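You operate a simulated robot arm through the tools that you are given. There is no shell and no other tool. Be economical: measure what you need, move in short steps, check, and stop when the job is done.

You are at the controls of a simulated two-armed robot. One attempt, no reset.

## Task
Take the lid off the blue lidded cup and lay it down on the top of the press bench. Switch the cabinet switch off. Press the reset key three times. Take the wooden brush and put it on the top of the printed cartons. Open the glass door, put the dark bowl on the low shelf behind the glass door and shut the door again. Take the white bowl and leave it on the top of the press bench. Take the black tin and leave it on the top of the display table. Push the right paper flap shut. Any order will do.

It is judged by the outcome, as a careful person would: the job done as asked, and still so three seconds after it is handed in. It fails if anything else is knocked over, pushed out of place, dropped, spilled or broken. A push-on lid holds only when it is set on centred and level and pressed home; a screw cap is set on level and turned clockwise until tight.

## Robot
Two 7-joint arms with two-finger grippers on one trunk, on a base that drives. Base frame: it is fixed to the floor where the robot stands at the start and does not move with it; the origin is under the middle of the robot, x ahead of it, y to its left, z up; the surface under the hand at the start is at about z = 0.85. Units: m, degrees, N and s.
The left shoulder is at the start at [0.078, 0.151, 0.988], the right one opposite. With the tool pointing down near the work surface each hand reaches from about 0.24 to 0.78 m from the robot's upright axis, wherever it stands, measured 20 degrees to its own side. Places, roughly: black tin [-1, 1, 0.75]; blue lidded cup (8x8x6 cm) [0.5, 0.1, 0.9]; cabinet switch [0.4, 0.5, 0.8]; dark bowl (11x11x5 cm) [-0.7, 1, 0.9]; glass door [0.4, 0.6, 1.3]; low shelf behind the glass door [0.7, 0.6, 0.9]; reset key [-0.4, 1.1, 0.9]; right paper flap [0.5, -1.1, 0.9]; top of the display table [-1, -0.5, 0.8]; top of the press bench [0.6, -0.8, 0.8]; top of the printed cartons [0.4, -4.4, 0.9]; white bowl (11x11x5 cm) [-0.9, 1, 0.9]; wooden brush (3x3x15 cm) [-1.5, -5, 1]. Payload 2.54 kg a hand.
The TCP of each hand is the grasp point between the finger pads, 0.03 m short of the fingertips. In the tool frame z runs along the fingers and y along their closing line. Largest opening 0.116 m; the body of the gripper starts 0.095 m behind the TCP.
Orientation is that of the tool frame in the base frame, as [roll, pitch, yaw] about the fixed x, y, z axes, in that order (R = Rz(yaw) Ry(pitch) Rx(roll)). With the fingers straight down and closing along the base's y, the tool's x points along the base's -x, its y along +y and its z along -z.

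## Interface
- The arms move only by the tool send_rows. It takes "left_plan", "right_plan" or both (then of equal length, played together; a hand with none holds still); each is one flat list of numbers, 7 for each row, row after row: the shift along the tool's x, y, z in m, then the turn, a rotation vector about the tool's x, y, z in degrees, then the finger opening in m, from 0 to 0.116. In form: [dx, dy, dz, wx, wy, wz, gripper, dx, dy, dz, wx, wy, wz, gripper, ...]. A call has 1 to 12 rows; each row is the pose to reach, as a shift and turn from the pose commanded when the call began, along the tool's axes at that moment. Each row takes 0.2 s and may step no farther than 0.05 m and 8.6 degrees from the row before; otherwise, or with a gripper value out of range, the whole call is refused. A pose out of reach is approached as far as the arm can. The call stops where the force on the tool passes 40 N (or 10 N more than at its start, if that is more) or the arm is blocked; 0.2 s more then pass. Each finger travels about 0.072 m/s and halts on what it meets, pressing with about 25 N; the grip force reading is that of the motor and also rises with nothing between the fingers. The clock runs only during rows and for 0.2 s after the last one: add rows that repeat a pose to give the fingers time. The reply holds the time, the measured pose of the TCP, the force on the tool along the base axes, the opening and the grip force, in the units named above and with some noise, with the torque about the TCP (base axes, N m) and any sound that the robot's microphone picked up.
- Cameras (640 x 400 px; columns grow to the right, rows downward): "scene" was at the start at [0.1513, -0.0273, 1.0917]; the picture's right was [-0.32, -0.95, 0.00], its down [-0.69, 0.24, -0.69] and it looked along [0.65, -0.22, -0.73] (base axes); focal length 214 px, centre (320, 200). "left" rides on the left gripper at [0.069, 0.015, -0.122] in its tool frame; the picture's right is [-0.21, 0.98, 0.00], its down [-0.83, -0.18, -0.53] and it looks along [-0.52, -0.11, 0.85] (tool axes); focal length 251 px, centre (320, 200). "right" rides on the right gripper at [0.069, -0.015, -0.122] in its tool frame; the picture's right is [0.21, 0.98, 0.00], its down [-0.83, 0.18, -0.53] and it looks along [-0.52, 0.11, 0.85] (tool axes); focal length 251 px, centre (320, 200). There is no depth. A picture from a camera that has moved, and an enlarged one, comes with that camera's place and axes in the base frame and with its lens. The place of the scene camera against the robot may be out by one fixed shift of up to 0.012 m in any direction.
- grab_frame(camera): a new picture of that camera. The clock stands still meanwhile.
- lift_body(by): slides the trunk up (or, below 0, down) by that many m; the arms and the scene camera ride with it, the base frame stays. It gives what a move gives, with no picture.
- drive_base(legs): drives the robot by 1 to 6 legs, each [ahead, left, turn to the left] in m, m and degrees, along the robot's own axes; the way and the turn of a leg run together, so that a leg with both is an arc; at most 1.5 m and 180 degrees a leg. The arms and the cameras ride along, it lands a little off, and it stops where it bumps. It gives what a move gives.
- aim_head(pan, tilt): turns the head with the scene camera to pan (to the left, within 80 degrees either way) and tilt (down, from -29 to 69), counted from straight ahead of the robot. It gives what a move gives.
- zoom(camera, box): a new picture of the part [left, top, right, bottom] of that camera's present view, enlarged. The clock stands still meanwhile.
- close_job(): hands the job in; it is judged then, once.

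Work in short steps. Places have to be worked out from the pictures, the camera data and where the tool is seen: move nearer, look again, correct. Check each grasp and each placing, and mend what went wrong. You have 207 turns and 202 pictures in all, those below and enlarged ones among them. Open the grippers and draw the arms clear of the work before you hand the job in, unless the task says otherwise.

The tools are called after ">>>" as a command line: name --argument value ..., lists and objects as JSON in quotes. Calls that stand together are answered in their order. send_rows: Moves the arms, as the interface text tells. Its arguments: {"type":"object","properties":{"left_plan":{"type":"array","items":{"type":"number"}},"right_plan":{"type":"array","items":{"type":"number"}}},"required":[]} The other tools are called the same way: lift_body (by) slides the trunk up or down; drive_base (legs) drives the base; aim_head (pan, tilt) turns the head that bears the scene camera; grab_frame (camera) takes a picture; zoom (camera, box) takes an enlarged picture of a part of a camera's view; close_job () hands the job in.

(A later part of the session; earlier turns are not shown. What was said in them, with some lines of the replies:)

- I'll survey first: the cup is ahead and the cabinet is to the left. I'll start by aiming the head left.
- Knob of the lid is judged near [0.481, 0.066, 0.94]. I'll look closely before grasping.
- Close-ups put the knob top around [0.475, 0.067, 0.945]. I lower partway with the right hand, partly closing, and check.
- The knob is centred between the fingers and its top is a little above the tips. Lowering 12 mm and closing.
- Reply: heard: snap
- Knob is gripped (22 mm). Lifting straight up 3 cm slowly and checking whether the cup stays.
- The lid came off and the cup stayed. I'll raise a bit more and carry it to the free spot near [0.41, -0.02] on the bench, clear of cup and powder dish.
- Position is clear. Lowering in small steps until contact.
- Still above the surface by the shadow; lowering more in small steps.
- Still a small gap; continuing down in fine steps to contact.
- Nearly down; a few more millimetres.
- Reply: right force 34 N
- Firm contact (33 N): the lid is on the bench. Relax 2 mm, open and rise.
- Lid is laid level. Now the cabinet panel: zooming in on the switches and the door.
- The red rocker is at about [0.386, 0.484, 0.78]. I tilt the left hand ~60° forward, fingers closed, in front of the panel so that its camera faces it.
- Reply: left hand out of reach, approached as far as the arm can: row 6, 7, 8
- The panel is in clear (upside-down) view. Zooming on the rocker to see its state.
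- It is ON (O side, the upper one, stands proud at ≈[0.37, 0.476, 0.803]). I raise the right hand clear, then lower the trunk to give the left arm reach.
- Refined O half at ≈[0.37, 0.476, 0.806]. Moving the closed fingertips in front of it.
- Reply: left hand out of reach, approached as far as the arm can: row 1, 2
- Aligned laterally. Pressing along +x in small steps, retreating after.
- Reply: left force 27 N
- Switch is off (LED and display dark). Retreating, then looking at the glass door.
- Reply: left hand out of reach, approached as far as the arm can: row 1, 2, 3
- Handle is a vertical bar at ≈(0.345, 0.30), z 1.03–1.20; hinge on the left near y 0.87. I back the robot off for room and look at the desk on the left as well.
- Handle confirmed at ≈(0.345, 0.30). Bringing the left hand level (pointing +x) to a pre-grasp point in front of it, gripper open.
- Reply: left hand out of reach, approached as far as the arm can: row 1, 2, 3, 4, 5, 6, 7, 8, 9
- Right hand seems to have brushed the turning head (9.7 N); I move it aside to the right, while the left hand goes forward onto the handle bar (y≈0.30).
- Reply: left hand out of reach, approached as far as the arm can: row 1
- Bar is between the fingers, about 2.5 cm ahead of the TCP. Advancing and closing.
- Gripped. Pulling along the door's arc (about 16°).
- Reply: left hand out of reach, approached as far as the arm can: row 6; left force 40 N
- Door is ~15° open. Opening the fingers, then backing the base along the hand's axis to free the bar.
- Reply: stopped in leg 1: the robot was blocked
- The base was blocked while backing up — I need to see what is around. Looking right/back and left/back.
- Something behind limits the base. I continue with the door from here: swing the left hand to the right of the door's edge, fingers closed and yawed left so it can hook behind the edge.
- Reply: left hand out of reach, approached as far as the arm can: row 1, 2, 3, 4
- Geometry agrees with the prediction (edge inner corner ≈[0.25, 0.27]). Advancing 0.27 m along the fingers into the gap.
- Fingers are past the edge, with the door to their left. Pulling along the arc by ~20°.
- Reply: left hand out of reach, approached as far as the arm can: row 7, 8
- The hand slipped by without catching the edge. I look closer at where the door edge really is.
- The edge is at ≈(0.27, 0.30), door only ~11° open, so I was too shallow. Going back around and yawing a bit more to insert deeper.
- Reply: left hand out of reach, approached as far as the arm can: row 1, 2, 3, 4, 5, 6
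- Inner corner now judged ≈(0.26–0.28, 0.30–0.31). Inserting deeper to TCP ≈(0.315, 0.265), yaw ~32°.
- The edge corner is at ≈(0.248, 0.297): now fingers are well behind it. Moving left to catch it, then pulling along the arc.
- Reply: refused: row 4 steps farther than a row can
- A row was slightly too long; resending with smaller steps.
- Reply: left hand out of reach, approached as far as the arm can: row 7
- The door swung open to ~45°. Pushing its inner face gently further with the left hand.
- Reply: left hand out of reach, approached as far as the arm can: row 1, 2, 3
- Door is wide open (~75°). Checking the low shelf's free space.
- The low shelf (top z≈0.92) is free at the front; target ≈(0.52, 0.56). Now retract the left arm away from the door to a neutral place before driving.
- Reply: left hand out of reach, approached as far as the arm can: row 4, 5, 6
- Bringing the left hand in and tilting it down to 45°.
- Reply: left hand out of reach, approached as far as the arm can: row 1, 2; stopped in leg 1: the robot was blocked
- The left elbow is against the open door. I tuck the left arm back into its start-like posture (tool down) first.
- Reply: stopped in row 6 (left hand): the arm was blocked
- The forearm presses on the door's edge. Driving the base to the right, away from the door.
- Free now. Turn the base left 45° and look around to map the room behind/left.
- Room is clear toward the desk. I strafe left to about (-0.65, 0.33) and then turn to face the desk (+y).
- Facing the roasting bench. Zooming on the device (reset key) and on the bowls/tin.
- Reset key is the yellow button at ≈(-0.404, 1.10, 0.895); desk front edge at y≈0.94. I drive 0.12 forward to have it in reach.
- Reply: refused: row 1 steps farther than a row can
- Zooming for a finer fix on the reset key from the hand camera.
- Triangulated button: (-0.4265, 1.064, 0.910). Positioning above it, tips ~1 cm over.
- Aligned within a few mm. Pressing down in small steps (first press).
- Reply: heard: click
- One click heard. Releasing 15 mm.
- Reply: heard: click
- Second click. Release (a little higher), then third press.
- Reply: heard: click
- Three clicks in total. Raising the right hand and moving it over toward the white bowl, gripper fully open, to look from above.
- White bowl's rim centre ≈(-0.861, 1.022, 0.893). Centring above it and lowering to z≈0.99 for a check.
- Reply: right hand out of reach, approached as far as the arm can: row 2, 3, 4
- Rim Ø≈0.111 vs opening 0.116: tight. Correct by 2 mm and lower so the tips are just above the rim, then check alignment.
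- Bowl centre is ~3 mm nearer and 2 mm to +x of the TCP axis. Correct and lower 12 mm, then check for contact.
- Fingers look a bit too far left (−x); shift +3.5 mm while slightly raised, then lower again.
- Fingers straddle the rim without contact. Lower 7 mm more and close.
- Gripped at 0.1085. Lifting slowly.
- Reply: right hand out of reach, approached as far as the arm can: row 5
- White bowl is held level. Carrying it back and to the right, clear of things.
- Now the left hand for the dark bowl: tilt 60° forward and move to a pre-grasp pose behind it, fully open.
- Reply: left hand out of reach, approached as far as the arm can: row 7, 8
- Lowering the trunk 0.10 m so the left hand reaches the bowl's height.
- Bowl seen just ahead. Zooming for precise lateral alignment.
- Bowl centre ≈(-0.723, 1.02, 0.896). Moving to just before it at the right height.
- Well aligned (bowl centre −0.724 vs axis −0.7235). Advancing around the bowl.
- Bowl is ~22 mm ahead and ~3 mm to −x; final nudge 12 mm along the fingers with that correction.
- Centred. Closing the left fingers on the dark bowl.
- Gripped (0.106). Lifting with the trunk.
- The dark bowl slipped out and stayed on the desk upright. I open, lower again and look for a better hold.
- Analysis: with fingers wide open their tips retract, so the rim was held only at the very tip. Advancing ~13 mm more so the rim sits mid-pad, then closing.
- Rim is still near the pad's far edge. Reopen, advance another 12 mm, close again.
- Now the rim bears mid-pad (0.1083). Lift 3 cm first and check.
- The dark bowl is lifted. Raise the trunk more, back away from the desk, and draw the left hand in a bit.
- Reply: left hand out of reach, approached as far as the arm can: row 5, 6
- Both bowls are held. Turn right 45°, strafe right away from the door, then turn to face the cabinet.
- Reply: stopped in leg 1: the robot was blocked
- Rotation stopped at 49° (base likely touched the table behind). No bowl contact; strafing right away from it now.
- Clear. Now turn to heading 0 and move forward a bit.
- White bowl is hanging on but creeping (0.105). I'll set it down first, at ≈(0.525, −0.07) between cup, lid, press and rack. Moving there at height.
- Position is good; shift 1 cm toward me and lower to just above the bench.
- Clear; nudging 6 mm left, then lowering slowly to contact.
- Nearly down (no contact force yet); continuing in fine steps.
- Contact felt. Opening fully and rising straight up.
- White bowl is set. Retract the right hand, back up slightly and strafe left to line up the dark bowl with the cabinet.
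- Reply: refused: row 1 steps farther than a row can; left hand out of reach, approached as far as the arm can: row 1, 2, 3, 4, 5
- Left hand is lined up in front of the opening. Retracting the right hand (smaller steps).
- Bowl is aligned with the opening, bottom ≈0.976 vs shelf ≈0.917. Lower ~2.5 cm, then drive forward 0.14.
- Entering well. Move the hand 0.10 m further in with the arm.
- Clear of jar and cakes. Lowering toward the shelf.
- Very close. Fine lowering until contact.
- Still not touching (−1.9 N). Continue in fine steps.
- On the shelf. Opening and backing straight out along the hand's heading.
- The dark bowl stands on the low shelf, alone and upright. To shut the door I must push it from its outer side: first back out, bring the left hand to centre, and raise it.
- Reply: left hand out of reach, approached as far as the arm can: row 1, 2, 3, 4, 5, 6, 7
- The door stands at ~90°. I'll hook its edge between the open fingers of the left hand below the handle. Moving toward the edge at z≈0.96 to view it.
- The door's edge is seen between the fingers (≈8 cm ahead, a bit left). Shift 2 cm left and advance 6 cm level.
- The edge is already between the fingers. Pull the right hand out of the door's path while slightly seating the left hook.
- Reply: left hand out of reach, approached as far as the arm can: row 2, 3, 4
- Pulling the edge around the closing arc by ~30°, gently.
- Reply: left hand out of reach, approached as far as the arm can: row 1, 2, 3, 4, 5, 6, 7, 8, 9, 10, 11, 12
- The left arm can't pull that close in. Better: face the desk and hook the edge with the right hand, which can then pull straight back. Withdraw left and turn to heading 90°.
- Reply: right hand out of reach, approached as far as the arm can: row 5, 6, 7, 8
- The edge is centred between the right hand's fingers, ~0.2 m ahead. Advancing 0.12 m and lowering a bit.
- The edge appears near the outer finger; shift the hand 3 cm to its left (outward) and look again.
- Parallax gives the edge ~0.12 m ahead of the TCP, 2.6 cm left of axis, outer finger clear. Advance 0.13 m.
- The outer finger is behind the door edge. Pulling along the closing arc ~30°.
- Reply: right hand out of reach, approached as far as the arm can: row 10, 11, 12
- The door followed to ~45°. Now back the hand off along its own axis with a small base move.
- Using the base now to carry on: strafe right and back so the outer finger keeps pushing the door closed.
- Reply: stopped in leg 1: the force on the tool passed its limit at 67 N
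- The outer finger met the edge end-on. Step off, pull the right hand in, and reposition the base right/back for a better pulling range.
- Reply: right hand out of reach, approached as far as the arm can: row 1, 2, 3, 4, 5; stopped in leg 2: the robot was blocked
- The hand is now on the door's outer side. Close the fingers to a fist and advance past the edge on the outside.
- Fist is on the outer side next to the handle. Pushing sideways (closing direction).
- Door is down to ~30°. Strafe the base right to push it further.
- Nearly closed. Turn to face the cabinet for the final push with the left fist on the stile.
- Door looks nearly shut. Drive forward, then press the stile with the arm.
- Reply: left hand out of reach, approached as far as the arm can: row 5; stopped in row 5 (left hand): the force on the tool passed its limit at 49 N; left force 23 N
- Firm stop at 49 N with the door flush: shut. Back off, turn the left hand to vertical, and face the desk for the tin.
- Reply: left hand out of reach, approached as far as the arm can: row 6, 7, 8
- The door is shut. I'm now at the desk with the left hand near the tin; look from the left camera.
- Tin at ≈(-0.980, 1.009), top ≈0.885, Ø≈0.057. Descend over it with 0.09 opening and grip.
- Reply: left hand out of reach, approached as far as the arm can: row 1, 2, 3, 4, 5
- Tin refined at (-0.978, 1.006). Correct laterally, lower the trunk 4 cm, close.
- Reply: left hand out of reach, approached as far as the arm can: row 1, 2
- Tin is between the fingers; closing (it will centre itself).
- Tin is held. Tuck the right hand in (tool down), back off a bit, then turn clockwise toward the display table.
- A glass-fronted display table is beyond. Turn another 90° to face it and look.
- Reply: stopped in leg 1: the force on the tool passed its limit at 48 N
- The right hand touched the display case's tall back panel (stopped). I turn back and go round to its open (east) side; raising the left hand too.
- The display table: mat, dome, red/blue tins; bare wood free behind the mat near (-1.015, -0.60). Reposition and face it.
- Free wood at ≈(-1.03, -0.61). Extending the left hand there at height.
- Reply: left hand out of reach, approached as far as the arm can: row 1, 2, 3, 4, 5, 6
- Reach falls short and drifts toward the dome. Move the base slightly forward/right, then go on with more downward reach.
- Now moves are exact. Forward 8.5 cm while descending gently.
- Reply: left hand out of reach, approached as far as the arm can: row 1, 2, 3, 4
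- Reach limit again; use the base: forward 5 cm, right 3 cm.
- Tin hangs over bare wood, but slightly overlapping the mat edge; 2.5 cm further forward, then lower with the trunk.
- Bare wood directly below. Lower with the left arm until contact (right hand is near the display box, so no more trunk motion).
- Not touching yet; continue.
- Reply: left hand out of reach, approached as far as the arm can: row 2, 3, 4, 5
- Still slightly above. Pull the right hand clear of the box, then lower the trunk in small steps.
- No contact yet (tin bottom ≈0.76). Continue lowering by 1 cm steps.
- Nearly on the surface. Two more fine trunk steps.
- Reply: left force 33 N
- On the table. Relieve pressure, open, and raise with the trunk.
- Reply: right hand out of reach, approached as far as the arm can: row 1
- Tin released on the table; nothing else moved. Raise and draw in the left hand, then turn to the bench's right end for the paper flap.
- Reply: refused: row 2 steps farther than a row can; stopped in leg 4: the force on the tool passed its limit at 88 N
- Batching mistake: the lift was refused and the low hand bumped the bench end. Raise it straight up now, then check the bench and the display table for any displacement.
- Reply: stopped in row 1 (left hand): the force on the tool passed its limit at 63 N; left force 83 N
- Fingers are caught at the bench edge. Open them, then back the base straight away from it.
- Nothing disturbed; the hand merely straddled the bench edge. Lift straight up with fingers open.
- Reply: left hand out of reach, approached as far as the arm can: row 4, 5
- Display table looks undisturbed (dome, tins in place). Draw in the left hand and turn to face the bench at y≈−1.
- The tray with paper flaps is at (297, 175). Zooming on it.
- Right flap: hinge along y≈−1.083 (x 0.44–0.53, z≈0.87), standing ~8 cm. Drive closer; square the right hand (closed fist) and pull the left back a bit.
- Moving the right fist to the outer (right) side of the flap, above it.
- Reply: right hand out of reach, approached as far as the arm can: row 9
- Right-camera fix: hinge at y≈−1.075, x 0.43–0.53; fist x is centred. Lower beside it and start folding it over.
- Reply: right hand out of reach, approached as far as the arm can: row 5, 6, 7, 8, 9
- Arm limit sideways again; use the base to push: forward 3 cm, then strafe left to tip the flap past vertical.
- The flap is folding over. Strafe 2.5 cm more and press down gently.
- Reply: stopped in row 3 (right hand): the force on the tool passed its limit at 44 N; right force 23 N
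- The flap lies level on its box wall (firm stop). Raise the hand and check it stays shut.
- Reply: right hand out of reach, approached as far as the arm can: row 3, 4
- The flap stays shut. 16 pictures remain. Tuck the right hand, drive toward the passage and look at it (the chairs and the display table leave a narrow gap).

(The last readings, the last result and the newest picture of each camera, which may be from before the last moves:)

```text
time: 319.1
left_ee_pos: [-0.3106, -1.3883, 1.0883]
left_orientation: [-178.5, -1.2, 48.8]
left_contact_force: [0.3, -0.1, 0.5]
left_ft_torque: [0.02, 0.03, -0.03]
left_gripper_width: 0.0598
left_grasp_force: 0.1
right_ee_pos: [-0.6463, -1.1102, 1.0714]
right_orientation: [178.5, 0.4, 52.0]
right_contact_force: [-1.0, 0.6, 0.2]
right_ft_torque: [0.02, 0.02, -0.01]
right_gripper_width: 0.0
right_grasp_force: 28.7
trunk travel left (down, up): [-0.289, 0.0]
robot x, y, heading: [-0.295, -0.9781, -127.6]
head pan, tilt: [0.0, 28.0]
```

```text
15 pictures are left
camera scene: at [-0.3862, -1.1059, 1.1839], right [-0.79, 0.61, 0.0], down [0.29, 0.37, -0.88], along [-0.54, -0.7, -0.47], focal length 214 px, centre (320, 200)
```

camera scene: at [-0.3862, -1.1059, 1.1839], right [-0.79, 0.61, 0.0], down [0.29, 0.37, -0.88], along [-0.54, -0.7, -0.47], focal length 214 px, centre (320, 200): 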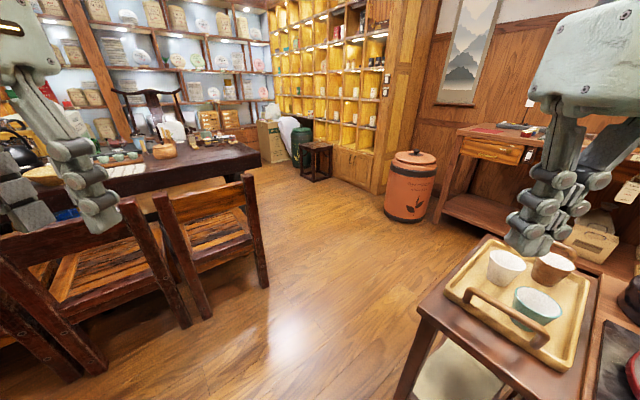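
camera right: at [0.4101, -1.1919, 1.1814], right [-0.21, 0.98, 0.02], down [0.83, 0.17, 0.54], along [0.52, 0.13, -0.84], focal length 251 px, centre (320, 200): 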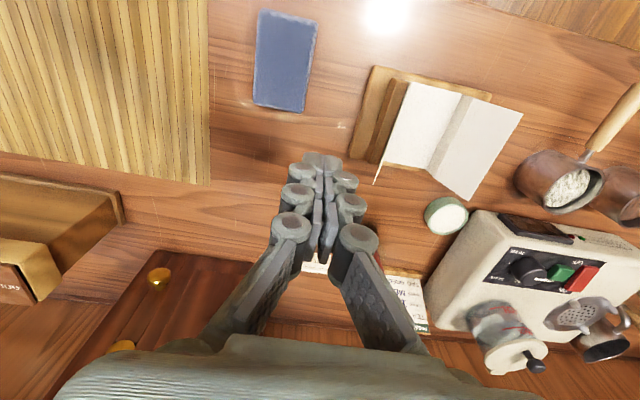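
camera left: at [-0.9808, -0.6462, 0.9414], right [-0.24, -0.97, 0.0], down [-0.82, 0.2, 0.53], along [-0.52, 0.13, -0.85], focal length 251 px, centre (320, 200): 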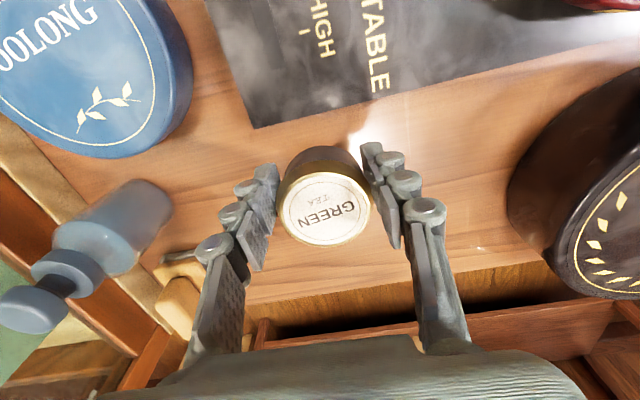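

The gap (~0.9 m) is passable. Drive through it, then south-west past the dark table, stopping at y≈−3.9 to look.

>>> drive_base --legs '[[0.733, 0.03, 0], [0.887, -0.3, 0], [0.71, 0.55, 0], [0.6, 0.46, 0], [0, 0, 37.6]]'

>>> aim_head --pan 0 --tilt 15

>>> grab_frame --camera "scene"

```text
time: 339.1
left_ee_pos: [-1.2912, -4.0585, 1.0894]
left_orientation: [-178.5, -1.3, 85.5]
left_contact_force: [0.3, 0.6, 0.1]
left_ft_torque: [-0.04, -0.01, 0.0]
left_gripper_width: 0.0599
left_grasp_force: 0.1
right_ee_pos: [-1.7281, -4.0372, 1.0698]
right_orientation: [178.5, 0.4, 88.9]
right_contact_force: [-0.2, -0.2, -0.3]
right_ft_torque: [-0.05, 0.01, 0.0]
right_gripper_width: 0.0
right_grasp_force: 29.0
trunk travel left (down, up): [-0.289, 0.0]
robot x, y, heading: [-1.5263, -3.7214, -91.1]
head pan, tilt: [0.0, 28.0]
```

```text
time: 339.9
left_ee_pos: [-1.2914, -4.0598, 1.0887]
left_orientation: [-178.5, -1.3, 85.5]
left_contact_force: [-0.2, 0.5, -0.3]
left_ft_torque: [-0.01, 0.02, 0.01]
left_gripper_width: 0.0603
left_grasp_force: 0.0
right_ee_pos: [-1.7286, -4.0372, 1.0708]
right_orientation: [178.6, 0.4, 88.8]
right_contact_force: [0.3, -1.2, -0.1]
right_ft_torque: [0.01, 0.0, 0.0]
right_gripper_width: 0.0
right_grasp_force: 28.6
trunk travel left (down, up): [-0.289, 0.0]
robot x, y, heading: [-1.5242, -3.7228, -90.9]
head pan, tilt: [0.0, 15.0]
```

```text
14 pictures are left
camera scene: at [-1.5222, -3.8846, 1.2049], right [-1.0, 0.02, 0.0], down [0.0, 0.26, -0.97], along [-0.02, -0.97, -0.26], focal length 214 px, centre (320, 200)
```

scene: 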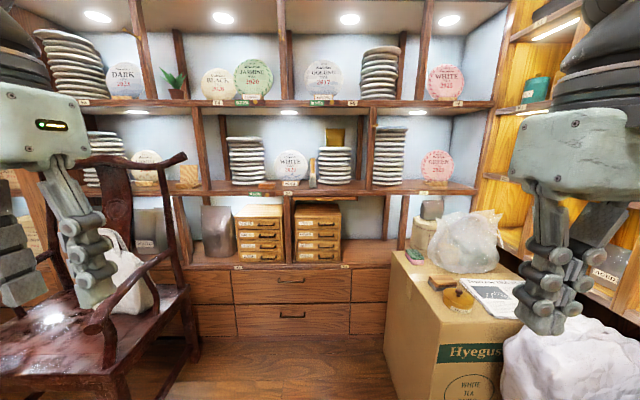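

A small upright item at (312, 172) on the middle shelf matches the brush. Zooming.

>>> zoom --camera "scene" --box '[265, 110, 375, 200]'

```text
4.44 times, centred on (320, 155) of scene
camera zoom: at [-1.5222, -3.8846, 1.2049], right [-1.0, 0.02, 0.0], down [0.0, 0.26, -0.97], along [-0.02, -0.97, -0.26], focal length 953 px, centre (320, 400)
```

zoom: 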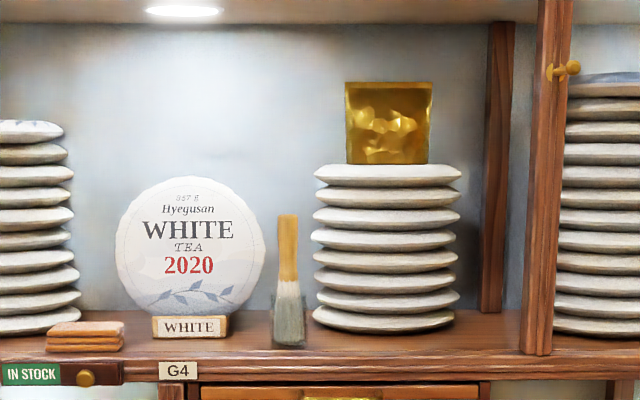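

The brush stands upright at ≈(-1.507, -5.00), z 0.97–1.12, with 1.6–2 cm of room either side. Drive nearer, then bring the right hand (tilted 60°) to a pre-grasp.

>>> drive_base --legs '[[0.66, 0.114, 0]]'

>>> send_rows --right_plan '[-0.015, 0.013, -0.02, 0, -7.5, 0, 0.01, -0.035, 0.027, -0.04, 0, -15, 0, 0.02, -0.06, 0.04, -0.06, 0, -22.5, 0, 0.03, -0.085, 0.053, -0.08, 0, -30, 0, 0.036, -0.11, 0.066, -0.09, 0, -37.5, 0, 0.036, -0.135, 0.08, -0.095, 0, -45, 0, 0.036, -0.155, 0.093, -0.095, 0, -52.5, 0, 0.036, -0.165, 0.107, -0.095, 0, -60, 0, 0.036]'

>>> grab_frame --camera "right"

```text
time: 343.6
left_ee_pos: [-1.1962, -4.7115, 1.0887]
left_orientation: [-178.5, -1.2, 85.0]
left_contact_force: [0.6, -0.3, 0.5]
left_ft_torque: [0.02, 0.0, 0.02]
left_gripper_width: 0.0603
left_grasp_force: 0.0
right_ee_pos: [-1.6336, -4.6869, 1.0711]
right_orientation: [178.7, 0.6, 88.3]
right_contact_force: [-0.2, 0.4, 0.2]
right_ft_torque: [-0.01, -0.01, 0.0]
right_gripper_width: 0.0
right_grasp_force: 28.7
trunk travel left (down, up): [-0.289, 0.0]
robot x, y, heading: [-1.4297, -4.3728, -91.3]
head pan, tilt: [0.0, 15.0]
```

```text
time: 345.4
left_ee_pos: [-1.1968, -4.7116, 1.0885]
left_orientation: [-178.5, -1.2, 85.1]
left_contact_force: [0.6, 0.3, 0.1]
left_ft_torque: [0.0, 0.03, -0.01]
left_gripper_width: 0.0602
left_grasp_force: 0.0
right_ee_pos: [-1.531, -4.8544, 1.1682]
right_orientation: [177.0, 60.5, 85.7]
right_contact_force: [0.8, -1.2, 1.3]
right_ft_torque: [0.01, -0.01, 0.0]
right_gripper_width: 0.0361
right_grasp_force: 0.2
trunk travel left (down, up): [-0.289, 0.0]
robot x, y, heading: [-1.426, -4.371, -91.3]
head pan, tilt: [0.0, 15.0]
```

```text
12 pictures are left
camera right: at [-1.5429, -4.7144, 1.1687], right [0.98, 0.08, -0.16], down [0.16, 0.05, 0.99], along [0.08, -1.0, 0.04], focal length 251 px, centre (320, 200)
```

right: 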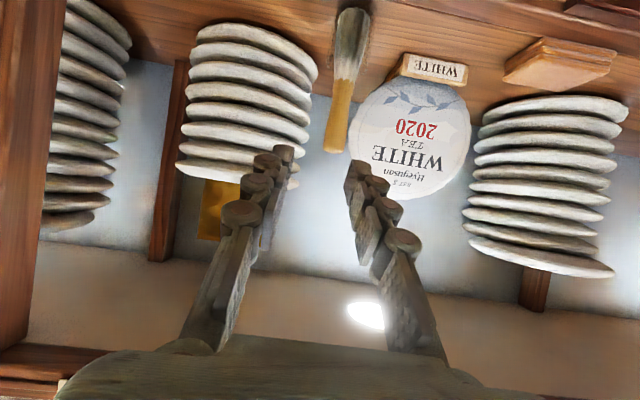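

Cake is well behind the brush; the handle top is at ≈(-1.512, -5.00, 1.12). Align sideways, then advance onto the handle.

>>> send_rows --right_plan '[0, 0.015, 0, 0, 0, 0, 0.044, -0.002, 0.0297, 0.03, 0, 0, 0, 0.044, -0.006, 0.0297, 0.07, 0, 0, 0, 0.044, -0.01, 0.0297, 0.105, 0, 0, 0, 0.044, -0.012, 0.0297, 0.13, 0, 0, 0, 0.044]'

>>> grab_frame --camera "right"

```text
time: 346.6
left_ee_pos: [-1.1972, -4.7108, 1.0898]
left_orientation: [-178.5, -1.3, 85.1]
left_contact_force: [-0.4, -0.3, 0.4]
left_ft_torque: [-0.01, -0.02, -0.01]
left_gripper_width: 0.0601
left_grasp_force: 0.0
right_ee_pos: [-1.5052, -4.9745, 1.1167]
right_orientation: [177.2, 60.4, 85.9]
right_contact_force: [0.2, -0.3, 1.0]
right_ft_torque: [0.0, -0.02, -0.02]
right_gripper_width: 0.0439
right_grasp_force: 0.0
trunk travel left (down, up): [-0.289, 0.0]
robot x, y, heading: [-1.429, -4.373, -91.3]
head pan, tilt: [0.0, 15.0]
```

```text
11 pictures are left
camera right: at [-1.517, -4.8331, 1.1164], right [0.98, 0.08, -0.16], down [0.16, 0.05, 0.99], along [0.08, -1.0, 0.04], focal length 251 px, centre (320, 200)
```

right: 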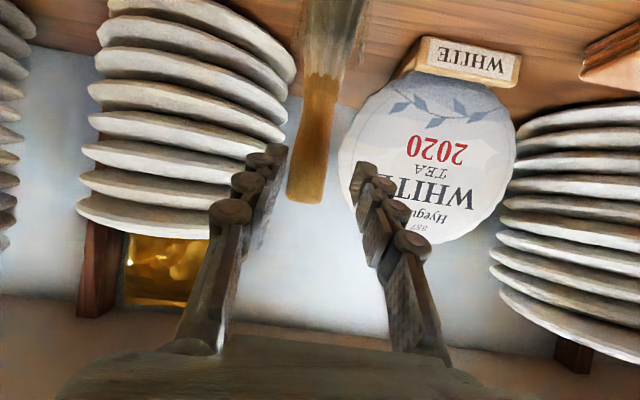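

Brush is 8 mm to −x of the axis. Correct, advance the last 2.5 cm, and close.

>>> send_rows --right_plan '[0, -0.0075, 0, 0, 0, 0, 0.044, 0, -0.0075, 0.013, 0, 0, 0, 0.044, 0, -0.0075, 0.026, 0, 0, 0, 0.044, 0, -0.0075, 0.026, 0, 0, 0, 0.025, 0, -0.0075, 0.026, 0, 0, 0, 0.005, 0, -0.0075, 0.026, 0, 0, 0, 0.005]'

>>> grab_frame --camera "right"

```text
time: 347.9
left_ee_pos: [-1.1965, -4.7107, 1.088]
left_orientation: [-178.5, -1.2, 85.2]
left_contact_force: [-0.5, -0.1, 0.7]
left_ft_torque: [0.01, 0.01, 0.01]
left_gripper_width: 0.0604
left_grasp_force: 0.0
right_ee_pos: [-1.514, -4.9943, 1.1045]
right_orientation: [177.2, 60.4, 86.0]
right_contact_force: [-0.5, 0.0, 0.2]
right_ft_torque: [-0.01, 0.02, 0.0]
right_gripper_width: 0.0199
right_grasp_force: 24.9
trunk travel left (down, up): [-0.289, 0.0]
robot x, y, heading: [-1.426, -4.3708, -91.6]
head pan, tilt: [0.0, 15.0]
```

```text
10 pictures are left
camera right: at [-1.5242, -4.8545, 1.1041], right [0.98, 0.08, -0.16], down [0.16, 0.05, 0.99], along [0.08, -1.0, 0.04], focal length 251 px, centre (320, 200)
```

right: 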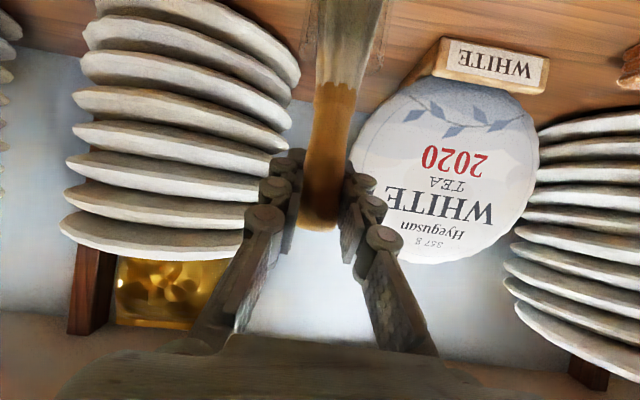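

Handle gripped (20 mm). Lift straight up 9 cm (in case of a holder), then back out.

>>> send_rows --right_plan '[-0.013, 0, -0.0075, 0, 0, 0, 0.005, -0.03, 0, -0.0175, 0, 0, 0, 0.005, -0.05, 0, -0.03, 0, 0, 0, 0.005, -0.069, 0, -0.04, 0, 0, 0, 0.005, -0.078, 0, -0.045, 0, 0, 0, 0.005]'

>>> drive_base --legs '[[-0.3, 0, 0]]'

>>> grab_frame --camera "scene"

```text
time: 349.1
left_ee_pos: [-1.1967, -4.7105, 1.088]
left_orientation: [-178.6, -1.2, 85.2]
left_contact_force: [-0.2, 1.0, 0.0]
left_ft_torque: [-0.02, 0.01, 0.04]
left_gripper_width: 0.0599
left_grasp_force: 0.0
right_ee_pos: [-1.5188, -4.9955, 1.1934]
right_orientation: [177.2, 60.3, 85.9]
right_contact_force: [0.1, 0.7, -0.5]
right_ft_torque: [-0.01, 0.01, 0.0]
right_gripper_width: 0.02
right_grasp_force: 25.1
right hand out of reach, approached as far as the arm can: row 5
trunk travel left (down, up): [-0.289, 0.0]
robot x, y, heading: [-1.4291, -4.3749, -91.5]
head pan, tilt: [0.0, 15.0]
```

```text
time: 351.2
left_ee_pos: [-1.1893, -4.4051, 1.0888]
left_orientation: [-178.5, -1.2, 84.8]
left_contact_force: [-0.1, -0.9, 0.1]
left_ft_torque: [0.0, 0.02, 0.0]
left_gripper_width: 0.0597
left_grasp_force: 0.0
right_ee_pos: [-1.513, -4.6893, 1.1921]
right_orientation: [177.2, 60.5, 85.6]
right_contact_force: [0.4, 0.8, -0.1]
right_ft_torque: [-0.01, 0.01, 0.01]
right_gripper_width: 0.0201
right_grasp_force: 25.4
trunk travel left (down, up): [-0.289, 0.0]
robot x, y, heading: [-1.42, -4.0674, -92.1]
head pan, tilt: [0.0, 15.0]
```

```text
9 pictures are left
camera scene: at [-1.4172, -4.2286, 1.2051], right [-1.0, 0.03, 0.0], down [0.01, 0.26, -0.97], along [-0.03, -0.97, -0.26], focal length 214 px, centre (320, 200)
```

scene: 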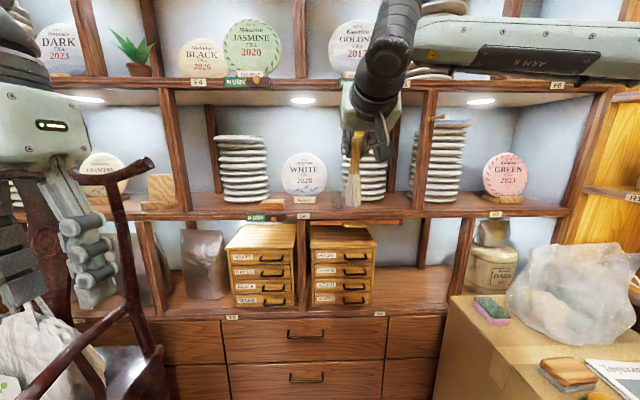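

Brush is out and upright in hand. Look east (pan left) for the printed cartons and the way there.

>>> aim_head --pan 75 --tilt 22

>>> grab_frame --camera "scene"

```text
time: 352.7
left_ee_pos: [-1.1897, -4.4056, 1.0877]
left_orientation: [-178.5, -1.3, 84.8]
left_contact_force: [0.6, 0.3, 0.4]
left_ft_torque: [0.02, -0.03, -0.01]
left_gripper_width: 0.0599
left_grasp_force: 0.0
right_ee_pos: [-1.513, -4.689, 1.1919]
right_orientation: [177.2, 60.4, 85.6]
right_contact_force: [0.1, 0.2, -1.0]
right_ft_torque: [0.01, 0.01, 0.0]
right_gripper_width: 0.02
right_grasp_force: 25.1
trunk travel left (down, up): [-0.289, 0.0]
robot x, y, heading: [-1.4205, -4.0662, -91.8]
head pan, tilt: [75.0, 22.0]
```

```text
8 pictures are left
camera scene: at [-1.3255, -4.1627, 1.1936], right [-0.29, -0.96, 0.0], down [-0.36, 0.11, -0.93], along [0.89, -0.27, -0.37], focal length 214 px, centre (320, 200)
```

scene: 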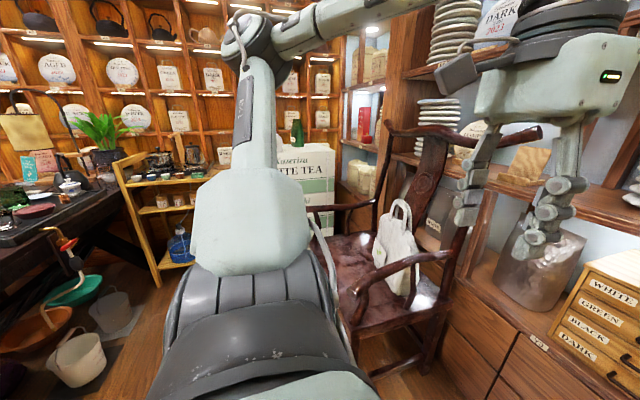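

Printed cartons ("WHITE TEA") lie beyond the armchair near (0.4, -4.4). Drive along the clear corridor y≈−3.85 and turn toward them.

>>> drive_base --legs '[[-0.21, 0, 0], [0, 0, 91.8], [1.25, 0, 0], [0, 0, -44]]'

>>> aim_head --pan 15 --tilt 35

>>> grab_frame --camera "scene"

```text
time: 364.1
left_ee_pos: [0.1581, -3.6333, 1.0893]
left_orientation: [-178.4, -1.2, 175.7]
left_contact_force: [0.4, 0.1, -0.2]
left_ft_torque: [0.01, 0.03, -0.02]
left_gripper_width: 0.06
left_grasp_force: 0.1
right_ee_pos: [0.446, -3.9517, 1.1923]
right_orientation: [177.3, 60.3, 176.6]
right_contact_force: [-0.5, -0.1, -0.5]
right_ft_torque: [0.03, 0.0, 0.04]
right_gripper_width: 0.0201
right_grasp_force: 25.3
trunk travel left (down, up): [-0.289, 0.0]
robot x, y, heading: [-0.1769, -3.8719, -1.0]
head pan, tilt: [75.0, 22.0]
stopped in leg 3: the robot was blocked; the commanded pose is now the measured one
```

```text
time: 365.4
left_ee_pos: [0.1588, -3.6343, 1.0879]
left_orientation: [-178.5, -1.2, 175.7]
left_contact_force: [-0.3, -0.2, 0.5]
left_ft_torque: [0.01, 0.01, 0.0]
left_gripper_width: 0.0602
left_grasp_force: 0.0
right_ee_pos: [0.4459, -3.9532, 1.1923]
right_orientation: [177.3, 60.4, 176.6]
right_contact_force: [-0.5, -0.9, -0.2]
right_ft_torque: [0.0, -0.01, 0.01]
right_gripper_width: 0.0199
right_grasp_force: 24.7
trunk travel left (down, up): [-0.289, 0.0]
robot x, y, heading: [-0.174, -3.8687, -0.7]
head pan, tilt: [15.0, 35.0]
```

```text
7 pictures are left
camera scene: at [-0.0168, -3.8502, 1.173], right [0.24, -0.97, 0.0], down [-0.56, -0.14, -0.82], along [0.79, 0.2, -0.57], focal length 214 px, centre (320, 200)
```

scene: 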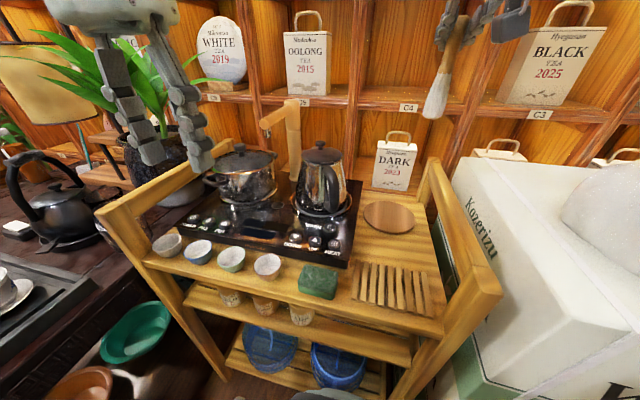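

Blocked by the yellow cart just ahead; cartons are to my right with a white bag on top. Look right with the head before moving.

>>> aim_head --pan -45 --tilt 32

>>> grab_frame --camera "scene"

```text
time: 366.7
left_ee_pos: [0.1586, -3.6331, 1.0892]
left_orientation: [-178.5, -1.3, 175.7]
left_contact_force: [0.1, -0.3, 0.6]
left_ft_torque: [-0.01, 0.01, -0.03]
left_gripper_width: 0.0601
left_grasp_force: 0.1
right_ee_pos: [0.4473, -3.9533, 1.1908]
right_orientation: [177.2, 60.3, 176.5]
right_contact_force: [-0.4, 0.2, -0.8]
right_ft_torque: [0.0, 0.02, 0.02]
right_gripper_width: 0.0199
right_grasp_force: 25.1
trunk travel left (down, up): [-0.289, 0.0]
robot x, y, heading: [-0.1794, -3.8652, -1.0]
head pan, tilt: [-45.0, 32.0]
```

```text
6 pictures are left
camera scene: at [-0.0397, -3.9361, 1.1776], right [-0.72, -0.7, 0.0], down [-0.37, 0.38, -0.85], along [0.59, -0.61, -0.53], focal length 214 px, centre (320, 200)
```

scene: 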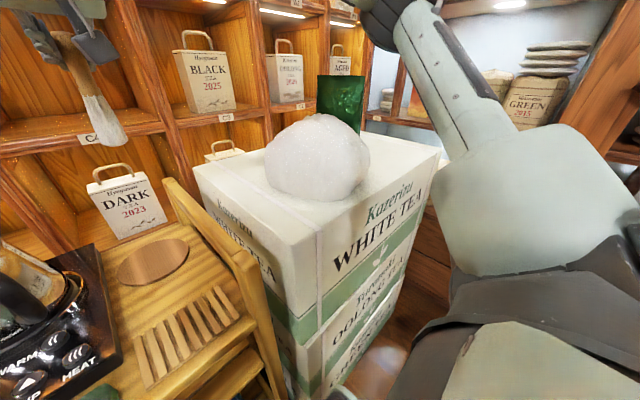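

Carton top ≈ x 0.17–0.72, y −4.13…−4.79, z≈0.9, with a bag in the middle; free strip along its north edge. Move the right hand over that strip (y≈−4.163).

>>> send_rows --right_plan '[0, -0.042, 0, 0, 0, 0, 0.005, 0, -0.084, 0, 0, 0, 0, 0.005, 0, -0.126, 0, 0, 0, 0, 0.005, 0, -0.168, 0, 0, 0, 0, 0.005, 0, -0.21, 0, 0, 0, 0, 0.005]'

>>> send_rows --right_plan '[0, 0, 0, 0, 8, 0, 0.005, 0, 0, 0, 0, 16, 0, 0.005, 0, 0, 0, 0, 24, 0, 0.005, 0, 0, 0, 0, 32, 0, 0.005, 0, 0, 0, 0, 40, 0, 0.005, 0, 0, 0, 0, 48, 0, 0.005, 0, 0, 0, 0, 56, 0, 0.005, 0, 0, 0, 0, 60, 0, 0.005]'

>>> grab_frame --camera "right"

```text
time: 367.9
left_ee_pos: [0.1576, -3.6345, 1.0875]
left_orientation: [-178.5, -1.2, 175.7]
left_contact_force: [0.3, -0.2, 0.5]
left_ft_torque: [0.0, -0.02, 0.0]
left_gripper_width: 0.0598
left_grasp_force: 0.0
right_ee_pos: [0.4422, -4.1639, 1.1869]
right_orientation: [177.2, 60.2, 176.5]
right_contact_force: [0.3, 0.3, -1.1]
right_ft_torque: [0.04, 0.0, 0.04]
right_gripper_width: 0.0198
right_grasp_force: 25.2
trunk travel left (down, up): [-0.289, 0.0]
robot x, y, heading: [-0.1773, -3.8692, -1.0]
head pan, tilt: [-45.0, 32.0]
```

```text
time: 369.7
left_ee_pos: [0.1581, -3.6323, 1.0872]
left_orientation: [-178.5, -1.2, 175.6]
left_contact_force: [-0.1, -1.0, 0.5]
left_ft_torque: [-0.03, -0.02, 0.01]
left_gripper_width: 0.06
left_grasp_force: 0.1
right_ee_pos: [0.4181, -4.1705, 1.1679]
right_orientation: [178.6, 0.4, 178.9]
right_contact_force: [-0.2, 0.3, -0.8]
right_ft_torque: [-0.03, -0.02, -0.02]
right_gripper_width: 0.0197
right_grasp_force: 24.9
right hand out of reach, approached as far as the arm can: row 7, 8
trunk travel left (down, up): [-0.289, 0.0]
robot x, y, heading: [-0.1819, -3.8696, -1.1]
head pan, tilt: [-45.0, 32.0]
```

```text
5 pictures are left
camera right: at [0.3482, -4.1869, 1.2893], right [-0.2, 0.98, 0.02], down [0.82, 0.15, 0.54], along [0.53, 0.13, -0.84], focal length 251 px, centre (320, 200)
```

right: 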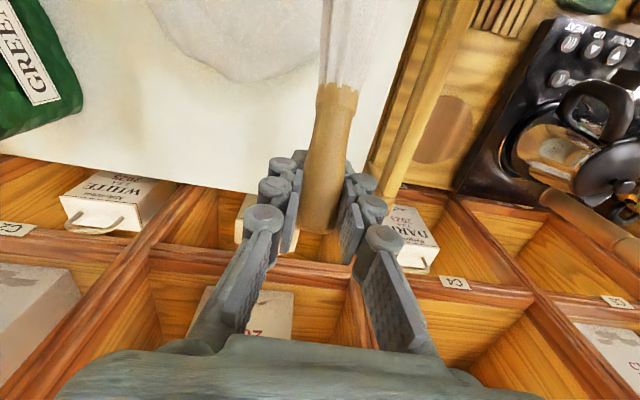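

Hand camera suggests the top is nearer z≈0.97 with its north edge y≈−4.09 and the bag's edge at −4.18. Shift north to y≈−4.125, then lower to just above.

>>> send_rows --right_plan '[0, 0.045, 0, 0, 0, 0, 0.005, 0, 0.045, 0.04, 0, 0, 0, 0.005, 0, 0.045, 0.08, 0, 0, 0, 0.005, 0, 0.045, 0.11, 0, 0, 0, 0.005]'

>>> zoom --camera "scene" --box '[150, 60, 450, 280]'

```text
time: 370.7
left_ee_pos: [0.1582, -3.6335, 1.0886]
left_orientation: [-178.5, -1.2, 175.6]
left_contact_force: [0.2, -0.1, 0.4]
left_ft_torque: [-0.01, 0.02, 0.01]
left_gripper_width: 0.0599
left_grasp_force: 0.0
right_ee_pos: [0.4212, -4.1239, 1.0562]
right_orientation: [178.6, 0.4, 178.8]
right_contact_force: [0.5, -0.9, 0.0]
right_ft_torque: [-0.01, -0.01, 0.01]
right_gripper_width: 0.0198
right_grasp_force: 25.1
right hand out of reach, approached as far as the arm can: row 1
trunk travel left (down, up): [-0.289, 0.0]
robot x, y, heading: [-0.1827, -3.8689, -1.1]
head pan, tilt: [-45.0, 32.0]
```

```text
1.82 times, centred on (300, 170) of scene
camera zoom: at [-0.0395, -3.9363, 1.1776], right [-0.72, -0.7, 0.0], down [-0.37, 0.38, -0.85], along [0.59, -0.61, -0.53], focal length 390 px, centre (356, 254)
```

zoom: 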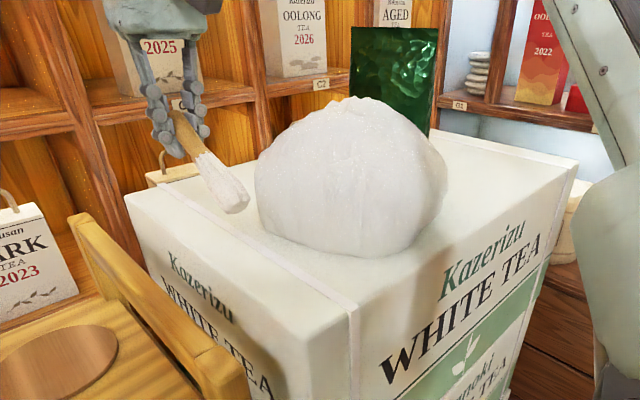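

The brush hangs over the free strip. Lower in small steps to touch.

>>> send_rows --right_plan '[0, 0, 0.006, 0, 0, 0, 0.005, 0, 0, 0.012, 0, 0, 0, 0.005, 0, 0, 0.018, 0, 0, 0, 0.005, 0, 0, 0.024, 0, 0, 0, 0.005]'

>>> send_rows --right_plan '[0, 0, 0.005, 0, 0, 0, 0.005, 0, 0, 0.01, 0, 0, 0, 0.005, 0, 0, 0.015, 0, 0, 0, 0.005]'

```text
time: 371.7
left_ee_pos: [0.1573, -3.6345, 1.0884]
left_orientation: [-178.5, -1.2, 175.7]
left_contact_force: [-0.1, -0.5, 0.5]
left_ft_torque: [-0.01, 0.02, 0.01]
left_gripper_width: 0.0601
left_grasp_force: 0.0
right_ee_pos: [0.4203, -4.1234, 1.0325]
right_orientation: [178.7, 0.3, 178.8]
right_contact_force: [-0.3, -0.4, -0.2]
right_ft_torque: [-0.04, 0.01, -0.01]
right_gripper_width: 0.0199
right_grasp_force: 24.7
trunk travel left (down, up): [-0.289, 0.0]
robot x, y, heading: [-0.1797, -3.8658, -0.8]
head pan, tilt: [-45.0, 32.0]
```

```text
time: 372.5
left_ee_pos: [0.1571, -3.634, 1.0878]
left_orientation: [-178.5, -1.2, 175.8]
left_contact_force: [-0.3, 0.0, 0.5]
left_ft_torque: [0.02, -0.03, -0.02]
left_gripper_width: 0.0601
left_grasp_force: 0.1
right_ee_pos: [0.4207, -4.1221, 1.0197]
right_orientation: [178.7, 0.3, 178.8]
right_contact_force: [0.4, -0.4, -0.4]
right_ft_torque: [0.03, -0.02, 0.0]
right_gripper_width: 0.0198
right_grasp_force: 25.4
trunk travel left (down, up): [-0.289, 0.0]
robot x, y, heading: [-0.1767, -3.8715, -0.8]
head pan, tilt: [-45.0, 32.0]
```

Not touching yet. Tilt the hand a further 24° so the brush is nearly flat, then continue down.

>>> send_rows --right_plan '[0, 0, 0, 0, 8, 0, 0.005, 0, 0, 0, 0, 16, 0, 0.005, 0, 0, 0, 0, 24, 0, 0.005]'

>>> zoom --camera "scene" --box '[150, 60, 450, 280]'

```text
time: 373.3
left_ee_pos: [0.1584, -3.6335, 1.0882]
left_orientation: [-178.5, -1.2, 175.7]
left_contact_force: [-0.3, 0.0, 1.0]
left_ft_torque: [0.02, 0.0, -0.01]
left_gripper_width: 0.0597
left_grasp_force: 0.0
right_ee_pos: [0.3919, -4.126, 0.9902]
right_orientation: [178.4, -23.5, 179.5]
right_contact_force: [0.2, 0.3, -0.8]
right_ft_torque: [0.01, 0.0, 0.03]
right_gripper_width: 0.0198
right_grasp_force: 25.0
right hand out of reach, approached as far as the arm can: row 2, 3
trunk travel left (down, up): [-0.289, 0.0]
robot x, y, heading: [-0.1785, -3.8635, -0.7]
head pan, tilt: [-45.0, 32.0]
```

```text
1.82 times, centred on (300, 170) of scene
camera zoom: at [-0.0395, -3.9361, 1.1776], right [-0.72, -0.7, 0.0], down [-0.37, 0.38, -0.85], along [0.59, -0.61, -0.53], focal length 390 px, centre (356, 254)
```

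zoom: 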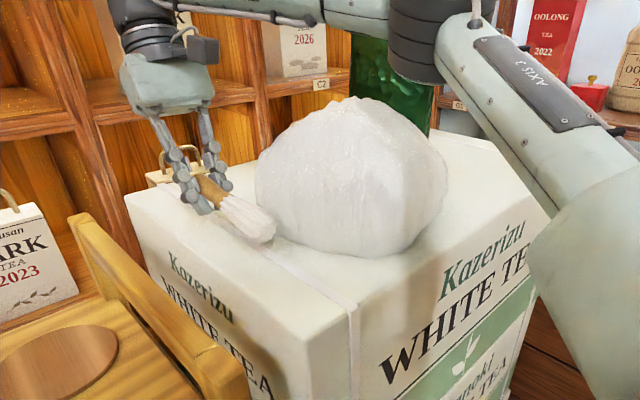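

Nearly flat and close to the bag; shift 1.5 cm away from the bag with the base, then lower by trunk steps.

>>> drive_base --legs '[[-0.01, 0.015, 0]]'

>>> lift_body --by -0.015

>>> lift_body --by -0.01

```text
time: 374.1
left_ee_pos: [0.1478, -3.6176, 1.0885]
left_orientation: [-178.5, -1.1, 175.7]
left_contact_force: [-0.1, 0.4, 0.3]
left_ft_torque: [0.01, -0.02, 0.02]
left_gripper_width: 0.0602
left_grasp_force: 0.1
right_ee_pos: [0.3823, -4.1105, 0.9903]
right_orientation: [178.4, -23.4, 179.5]
right_contact_force: [-0.7, 0.6, 0.0]
right_ft_torque: [-0.04, -0.02, -0.04]
right_gripper_width: 0.02
right_grasp_force: 25.4
trunk travel left (down, up): [-0.289, 0.0]
robot x, y, heading: [-0.1908, -3.8532, -1.1]
head pan, tilt: [-45.0, 32.0]
```

```text
time: 374.7
left_ee_pos: [0.1482, -3.6186, 1.0735]
left_orientation: [-178.4, -1.2, 175.7]
left_contact_force: [0.0, 0.3, -0.3]
left_ft_torque: [-0.02, -0.04, -0.02]
left_gripper_width: 0.0601
left_grasp_force: 0.1
right_ee_pos: [0.383, -4.1124, 0.9753]
right_orientation: [178.4, -23.4, 179.5]
right_contact_force: [0.4, 0.3, -0.8]
right_ft_torque: [-0.01, -0.05, 0.0]
right_gripper_width: 0.0202
right_grasp_force: 25.0
trunk travel left (down, up): [-0.274, 0.015]
robot x, y, heading: [-0.1913, -3.8552, -0.8]
head pan, tilt: [-45.0, 32.0]
```

```text
time: 375.4
left_ee_pos: [0.1471, -3.6188, 1.0637]
left_orientation: [-178.6, -1.2, 175.7]
left_contact_force: [0.3, 0.0, -0.6]
left_ft_torque: [-0.02, -0.02, 0.0]
left_gripper_width: 0.0602
left_grasp_force: 0.1
right_ee_pos: [0.3821, -4.1127, 0.973]
right_orientation: [178.3, -22.7, 179.4]
right_contact_force: [-4.3, 0.6, 9.5]
right_ft_torque: [-0.11, 0.12, -0.03]
right_gripper_width: 0.0201
right_grasp_force: 25.0
trunk travel left (down, up): [-0.265, 0.024]
robot x, y, heading: [-0.1871, -3.8564, -0.8]
head pan, tilt: [-45.0, 32.0]
stopped: the force on the tool passed its limit at 42 N (the readings are from after the stop); the commanded pose is now the measured one
```

Finger tips touch the top (z≈0.945). Verify the brush is fully over the carton before releasing.

>>> zoom --camera "scene" --box '[170, 110, 350, 260]'

```text
2.67 times, centred on (260, 185) of scene
camera zoom: at [-0.0507, -3.9208, 1.1532], right [-0.72, -0.7, 0.0], down [-0.37, 0.38, -0.85], along [0.59, -0.61, -0.53], focal length 572 px, centre (480, 240)
```

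zoom: 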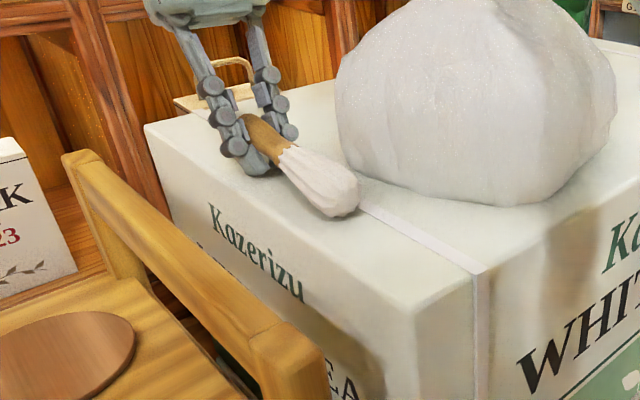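

The brush lies well inside the top. Open gently and lift the hand away.

>>> send_rows --right_plan '[0, 0, -0.001, 0, 0, 0, 0.026, 0, 0, -0.001, 0, 0, 0, 0.034, 0, 0, -0.001, 0, 0, 0, 0.045, 0, 0, -0.001, 0, 0, 0, 0.05, 0, 0, -0.02, 0, 0, 0, 0.05, 0, 0, -0.05, 0, 0, 0, 0.05, 0, 0, -0.09, 0, 0, 0, 0.05, 0, 0, -0.13, 0, 0, 0, 0.05]'

>>> zoom --camera "scene" --box '[170, 110, 350, 260]'

```text
time: 377.2
left_ee_pos: [0.1472, -3.6183, 1.0642]
left_orientation: [-178.5, -1.2, 175.8]
left_contact_force: [0.0, -0.2, -0.5]
left_ft_torque: [-0.01, -0.02, -0.01]
left_gripper_width: 0.0599
left_grasp_force: 0.1
right_ee_pos: [0.3536, -4.1334, 1.0349]
right_orientation: [178.3, -22.5, 179.4]
right_contact_force: [0.0, 0.7, 0.4]
right_ft_torque: [-0.01, -0.03, 0.01]
right_gripper_width: 0.0497
right_grasp_force: 0.0
right hand out of reach, approached as far as the arm can: row 5, 6, 7, 8
trunk travel left (down, up): [-0.265, 0.024]
robot x, y, heading: [-0.1868, -3.8533, -1.0]
head pan, tilt: [-45.0, 32.0]
```

```text
2.67 times, centred on (260, 185) of scene
camera zoom: at [-0.0505, -3.9208, 1.1534], right [-0.72, -0.7, 0.0], down [-0.37, 0.38, -0.85], along [0.59, -0.61, -0.53], focal length 572 px, centre (480, 240)
```

zoom: 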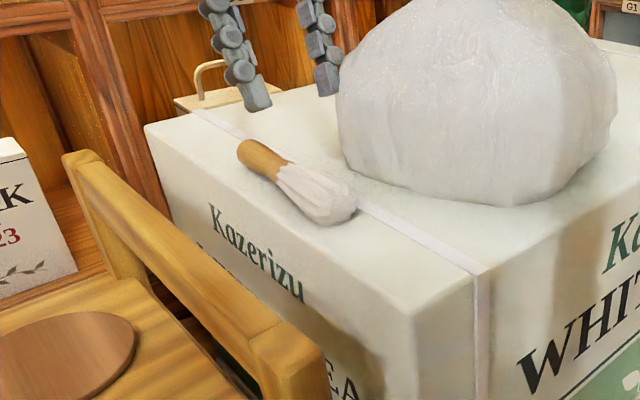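

The brush lies flat on the cartons. Raise a little and back away with both hands clear.

>>> lift_body --by 0.022

>>> drive_base --legs '[[-0.3, 0.02, 0], [-0.4, 0, 0]]'

>>> aim_head --pan -10 --tilt 15

>>> grab_frame --camera "scene"

```text
time: 377.9
left_ee_pos: [0.148, -3.6192, 1.0856]
left_orientation: [-178.6, -1.2, 175.8]
left_contact_force: [-0.2, 0.2, 0.0]
left_ft_torque: [-0.02, 0.03, -0.01]
left_gripper_width: 0.0599
left_grasp_force: 0.0
right_ee_pos: [0.356, -4.1342, 1.0553]
right_orientation: [178.1, -22.5, 179.3]
right_contact_force: [0.8, 0.4, 0.6]
right_ft_torque: [0.0, 0.05, 0.0]
right_gripper_width: 0.0501
right_grasp_force: 0.0
trunk travel left (down, up): [-0.287, 0.002]
robot x, y, heading: [-0.1882, -3.8518, -1.0]
head pan, tilt: [-45.0, 32.0]
```

```text
time: 382.0
left_ee_pos: [-0.5522, -3.5883, 1.0866]
left_orientation: [-178.5, -1.1, 175.5]
left_contact_force: [-1.0, -0.2, 0.1]
left_ft_torque: [0.03, 0.0, -0.04]
left_gripper_width: 0.0597
left_grasp_force: 0.1
right_ee_pos: [-0.3467, -4.1048, 1.0565]
right_orientation: [178.1, -22.5, 179.2]
right_contact_force: [-0.8, 0.4, -0.1]
right_ft_torque: [-0.01, -0.05, 0.01]
right_gripper_width: 0.05
right_grasp_force: 0.1
trunk travel left (down, up): [-0.287, 0.002]
robot x, y, heading: [-0.8884, -3.8233, -1.3]
head pan, tilt: [-45.0, 32.0]
```

```text
time: 383.0
left_ee_pos: [-0.5514, -3.5888, 1.0854]
left_orientation: [-178.5, -1.1, 175.5]
left_contact_force: [0.5, 0.7, 0.0]
left_ft_torque: [0.0, -0.02, 0.02]
left_gripper_width: 0.06
left_grasp_force: 0.0
right_ee_pos: [-0.3455, -4.1037, 1.056]
right_orientation: [178.1, -22.5, 179.1]
right_contact_force: [-0.3, 0.6, -0.3]
right_ft_torque: [-0.01, 0.03, -0.01]
right_gripper_width: 0.05
right_grasp_force: 0.1
trunk travel left (down, up): [-0.287, 0.002]
robot x, y, heading: [-0.8872, -3.8242, -1.2]
head pan, tilt: [-10.0, 15.0]
```

```text
0 pictures are left
camera scene: at [-0.7213, -3.8439, 1.2025], right [-0.19, -0.98, 0.0], down [-0.25, 0.05, -0.97], along [0.95, -0.19, -0.26], focal length 214 px, centre (320, 200)
```

scene: 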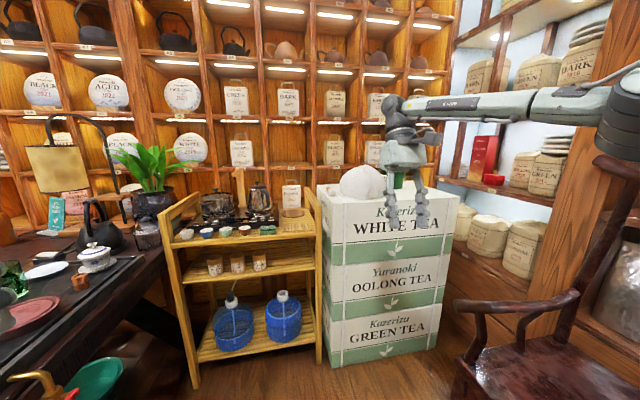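

All the listed items have been placed, the hands are open and clear of the work, and nothing looks out of place. Handing in.

>>> close_job

```text
The job is handed in.
```

I did every item on the list and handed the job in; how it was judged has not come back.

- **Lid:** it is off the blue cup and lies level on the press bench.
- **Cabinet switch:** it is off, and the panel lamp and display went dark.
- **Reset key:** pressed three times, with a click heard each time.
- **Brush:** it lies flat on top of the printed cartons, beside the white bag.
- **Dark bowl and glass door:** the bowl stands on the low shelf. I pushed the door until it stopped firmly and looked flush; I heard no latch click.
- **White bowl:** it is on the press bench.
- **Black tin:** it is on the display table, on bare wood behind the mat.
- **Right paper flap:** it is folded over and stayed shut after I raised the hand.

There were several bumps on the way:
- The left hand struck the right end of the press bench hard (88 N).
- The right hand touched the back of the display case.
- A finger pushed hard against the edge of the glass door.
- The base was stopped by furniture, including the yellow cart by the cartons, the open glass door and probably the display table.
- The low left hand passed close to the glass dome on the display table.

In the pictures I took afterwards I saw nothing knocked over or moved. The view of the display table was partly blocked by the robot's arm, and no pictures were left for a final look.
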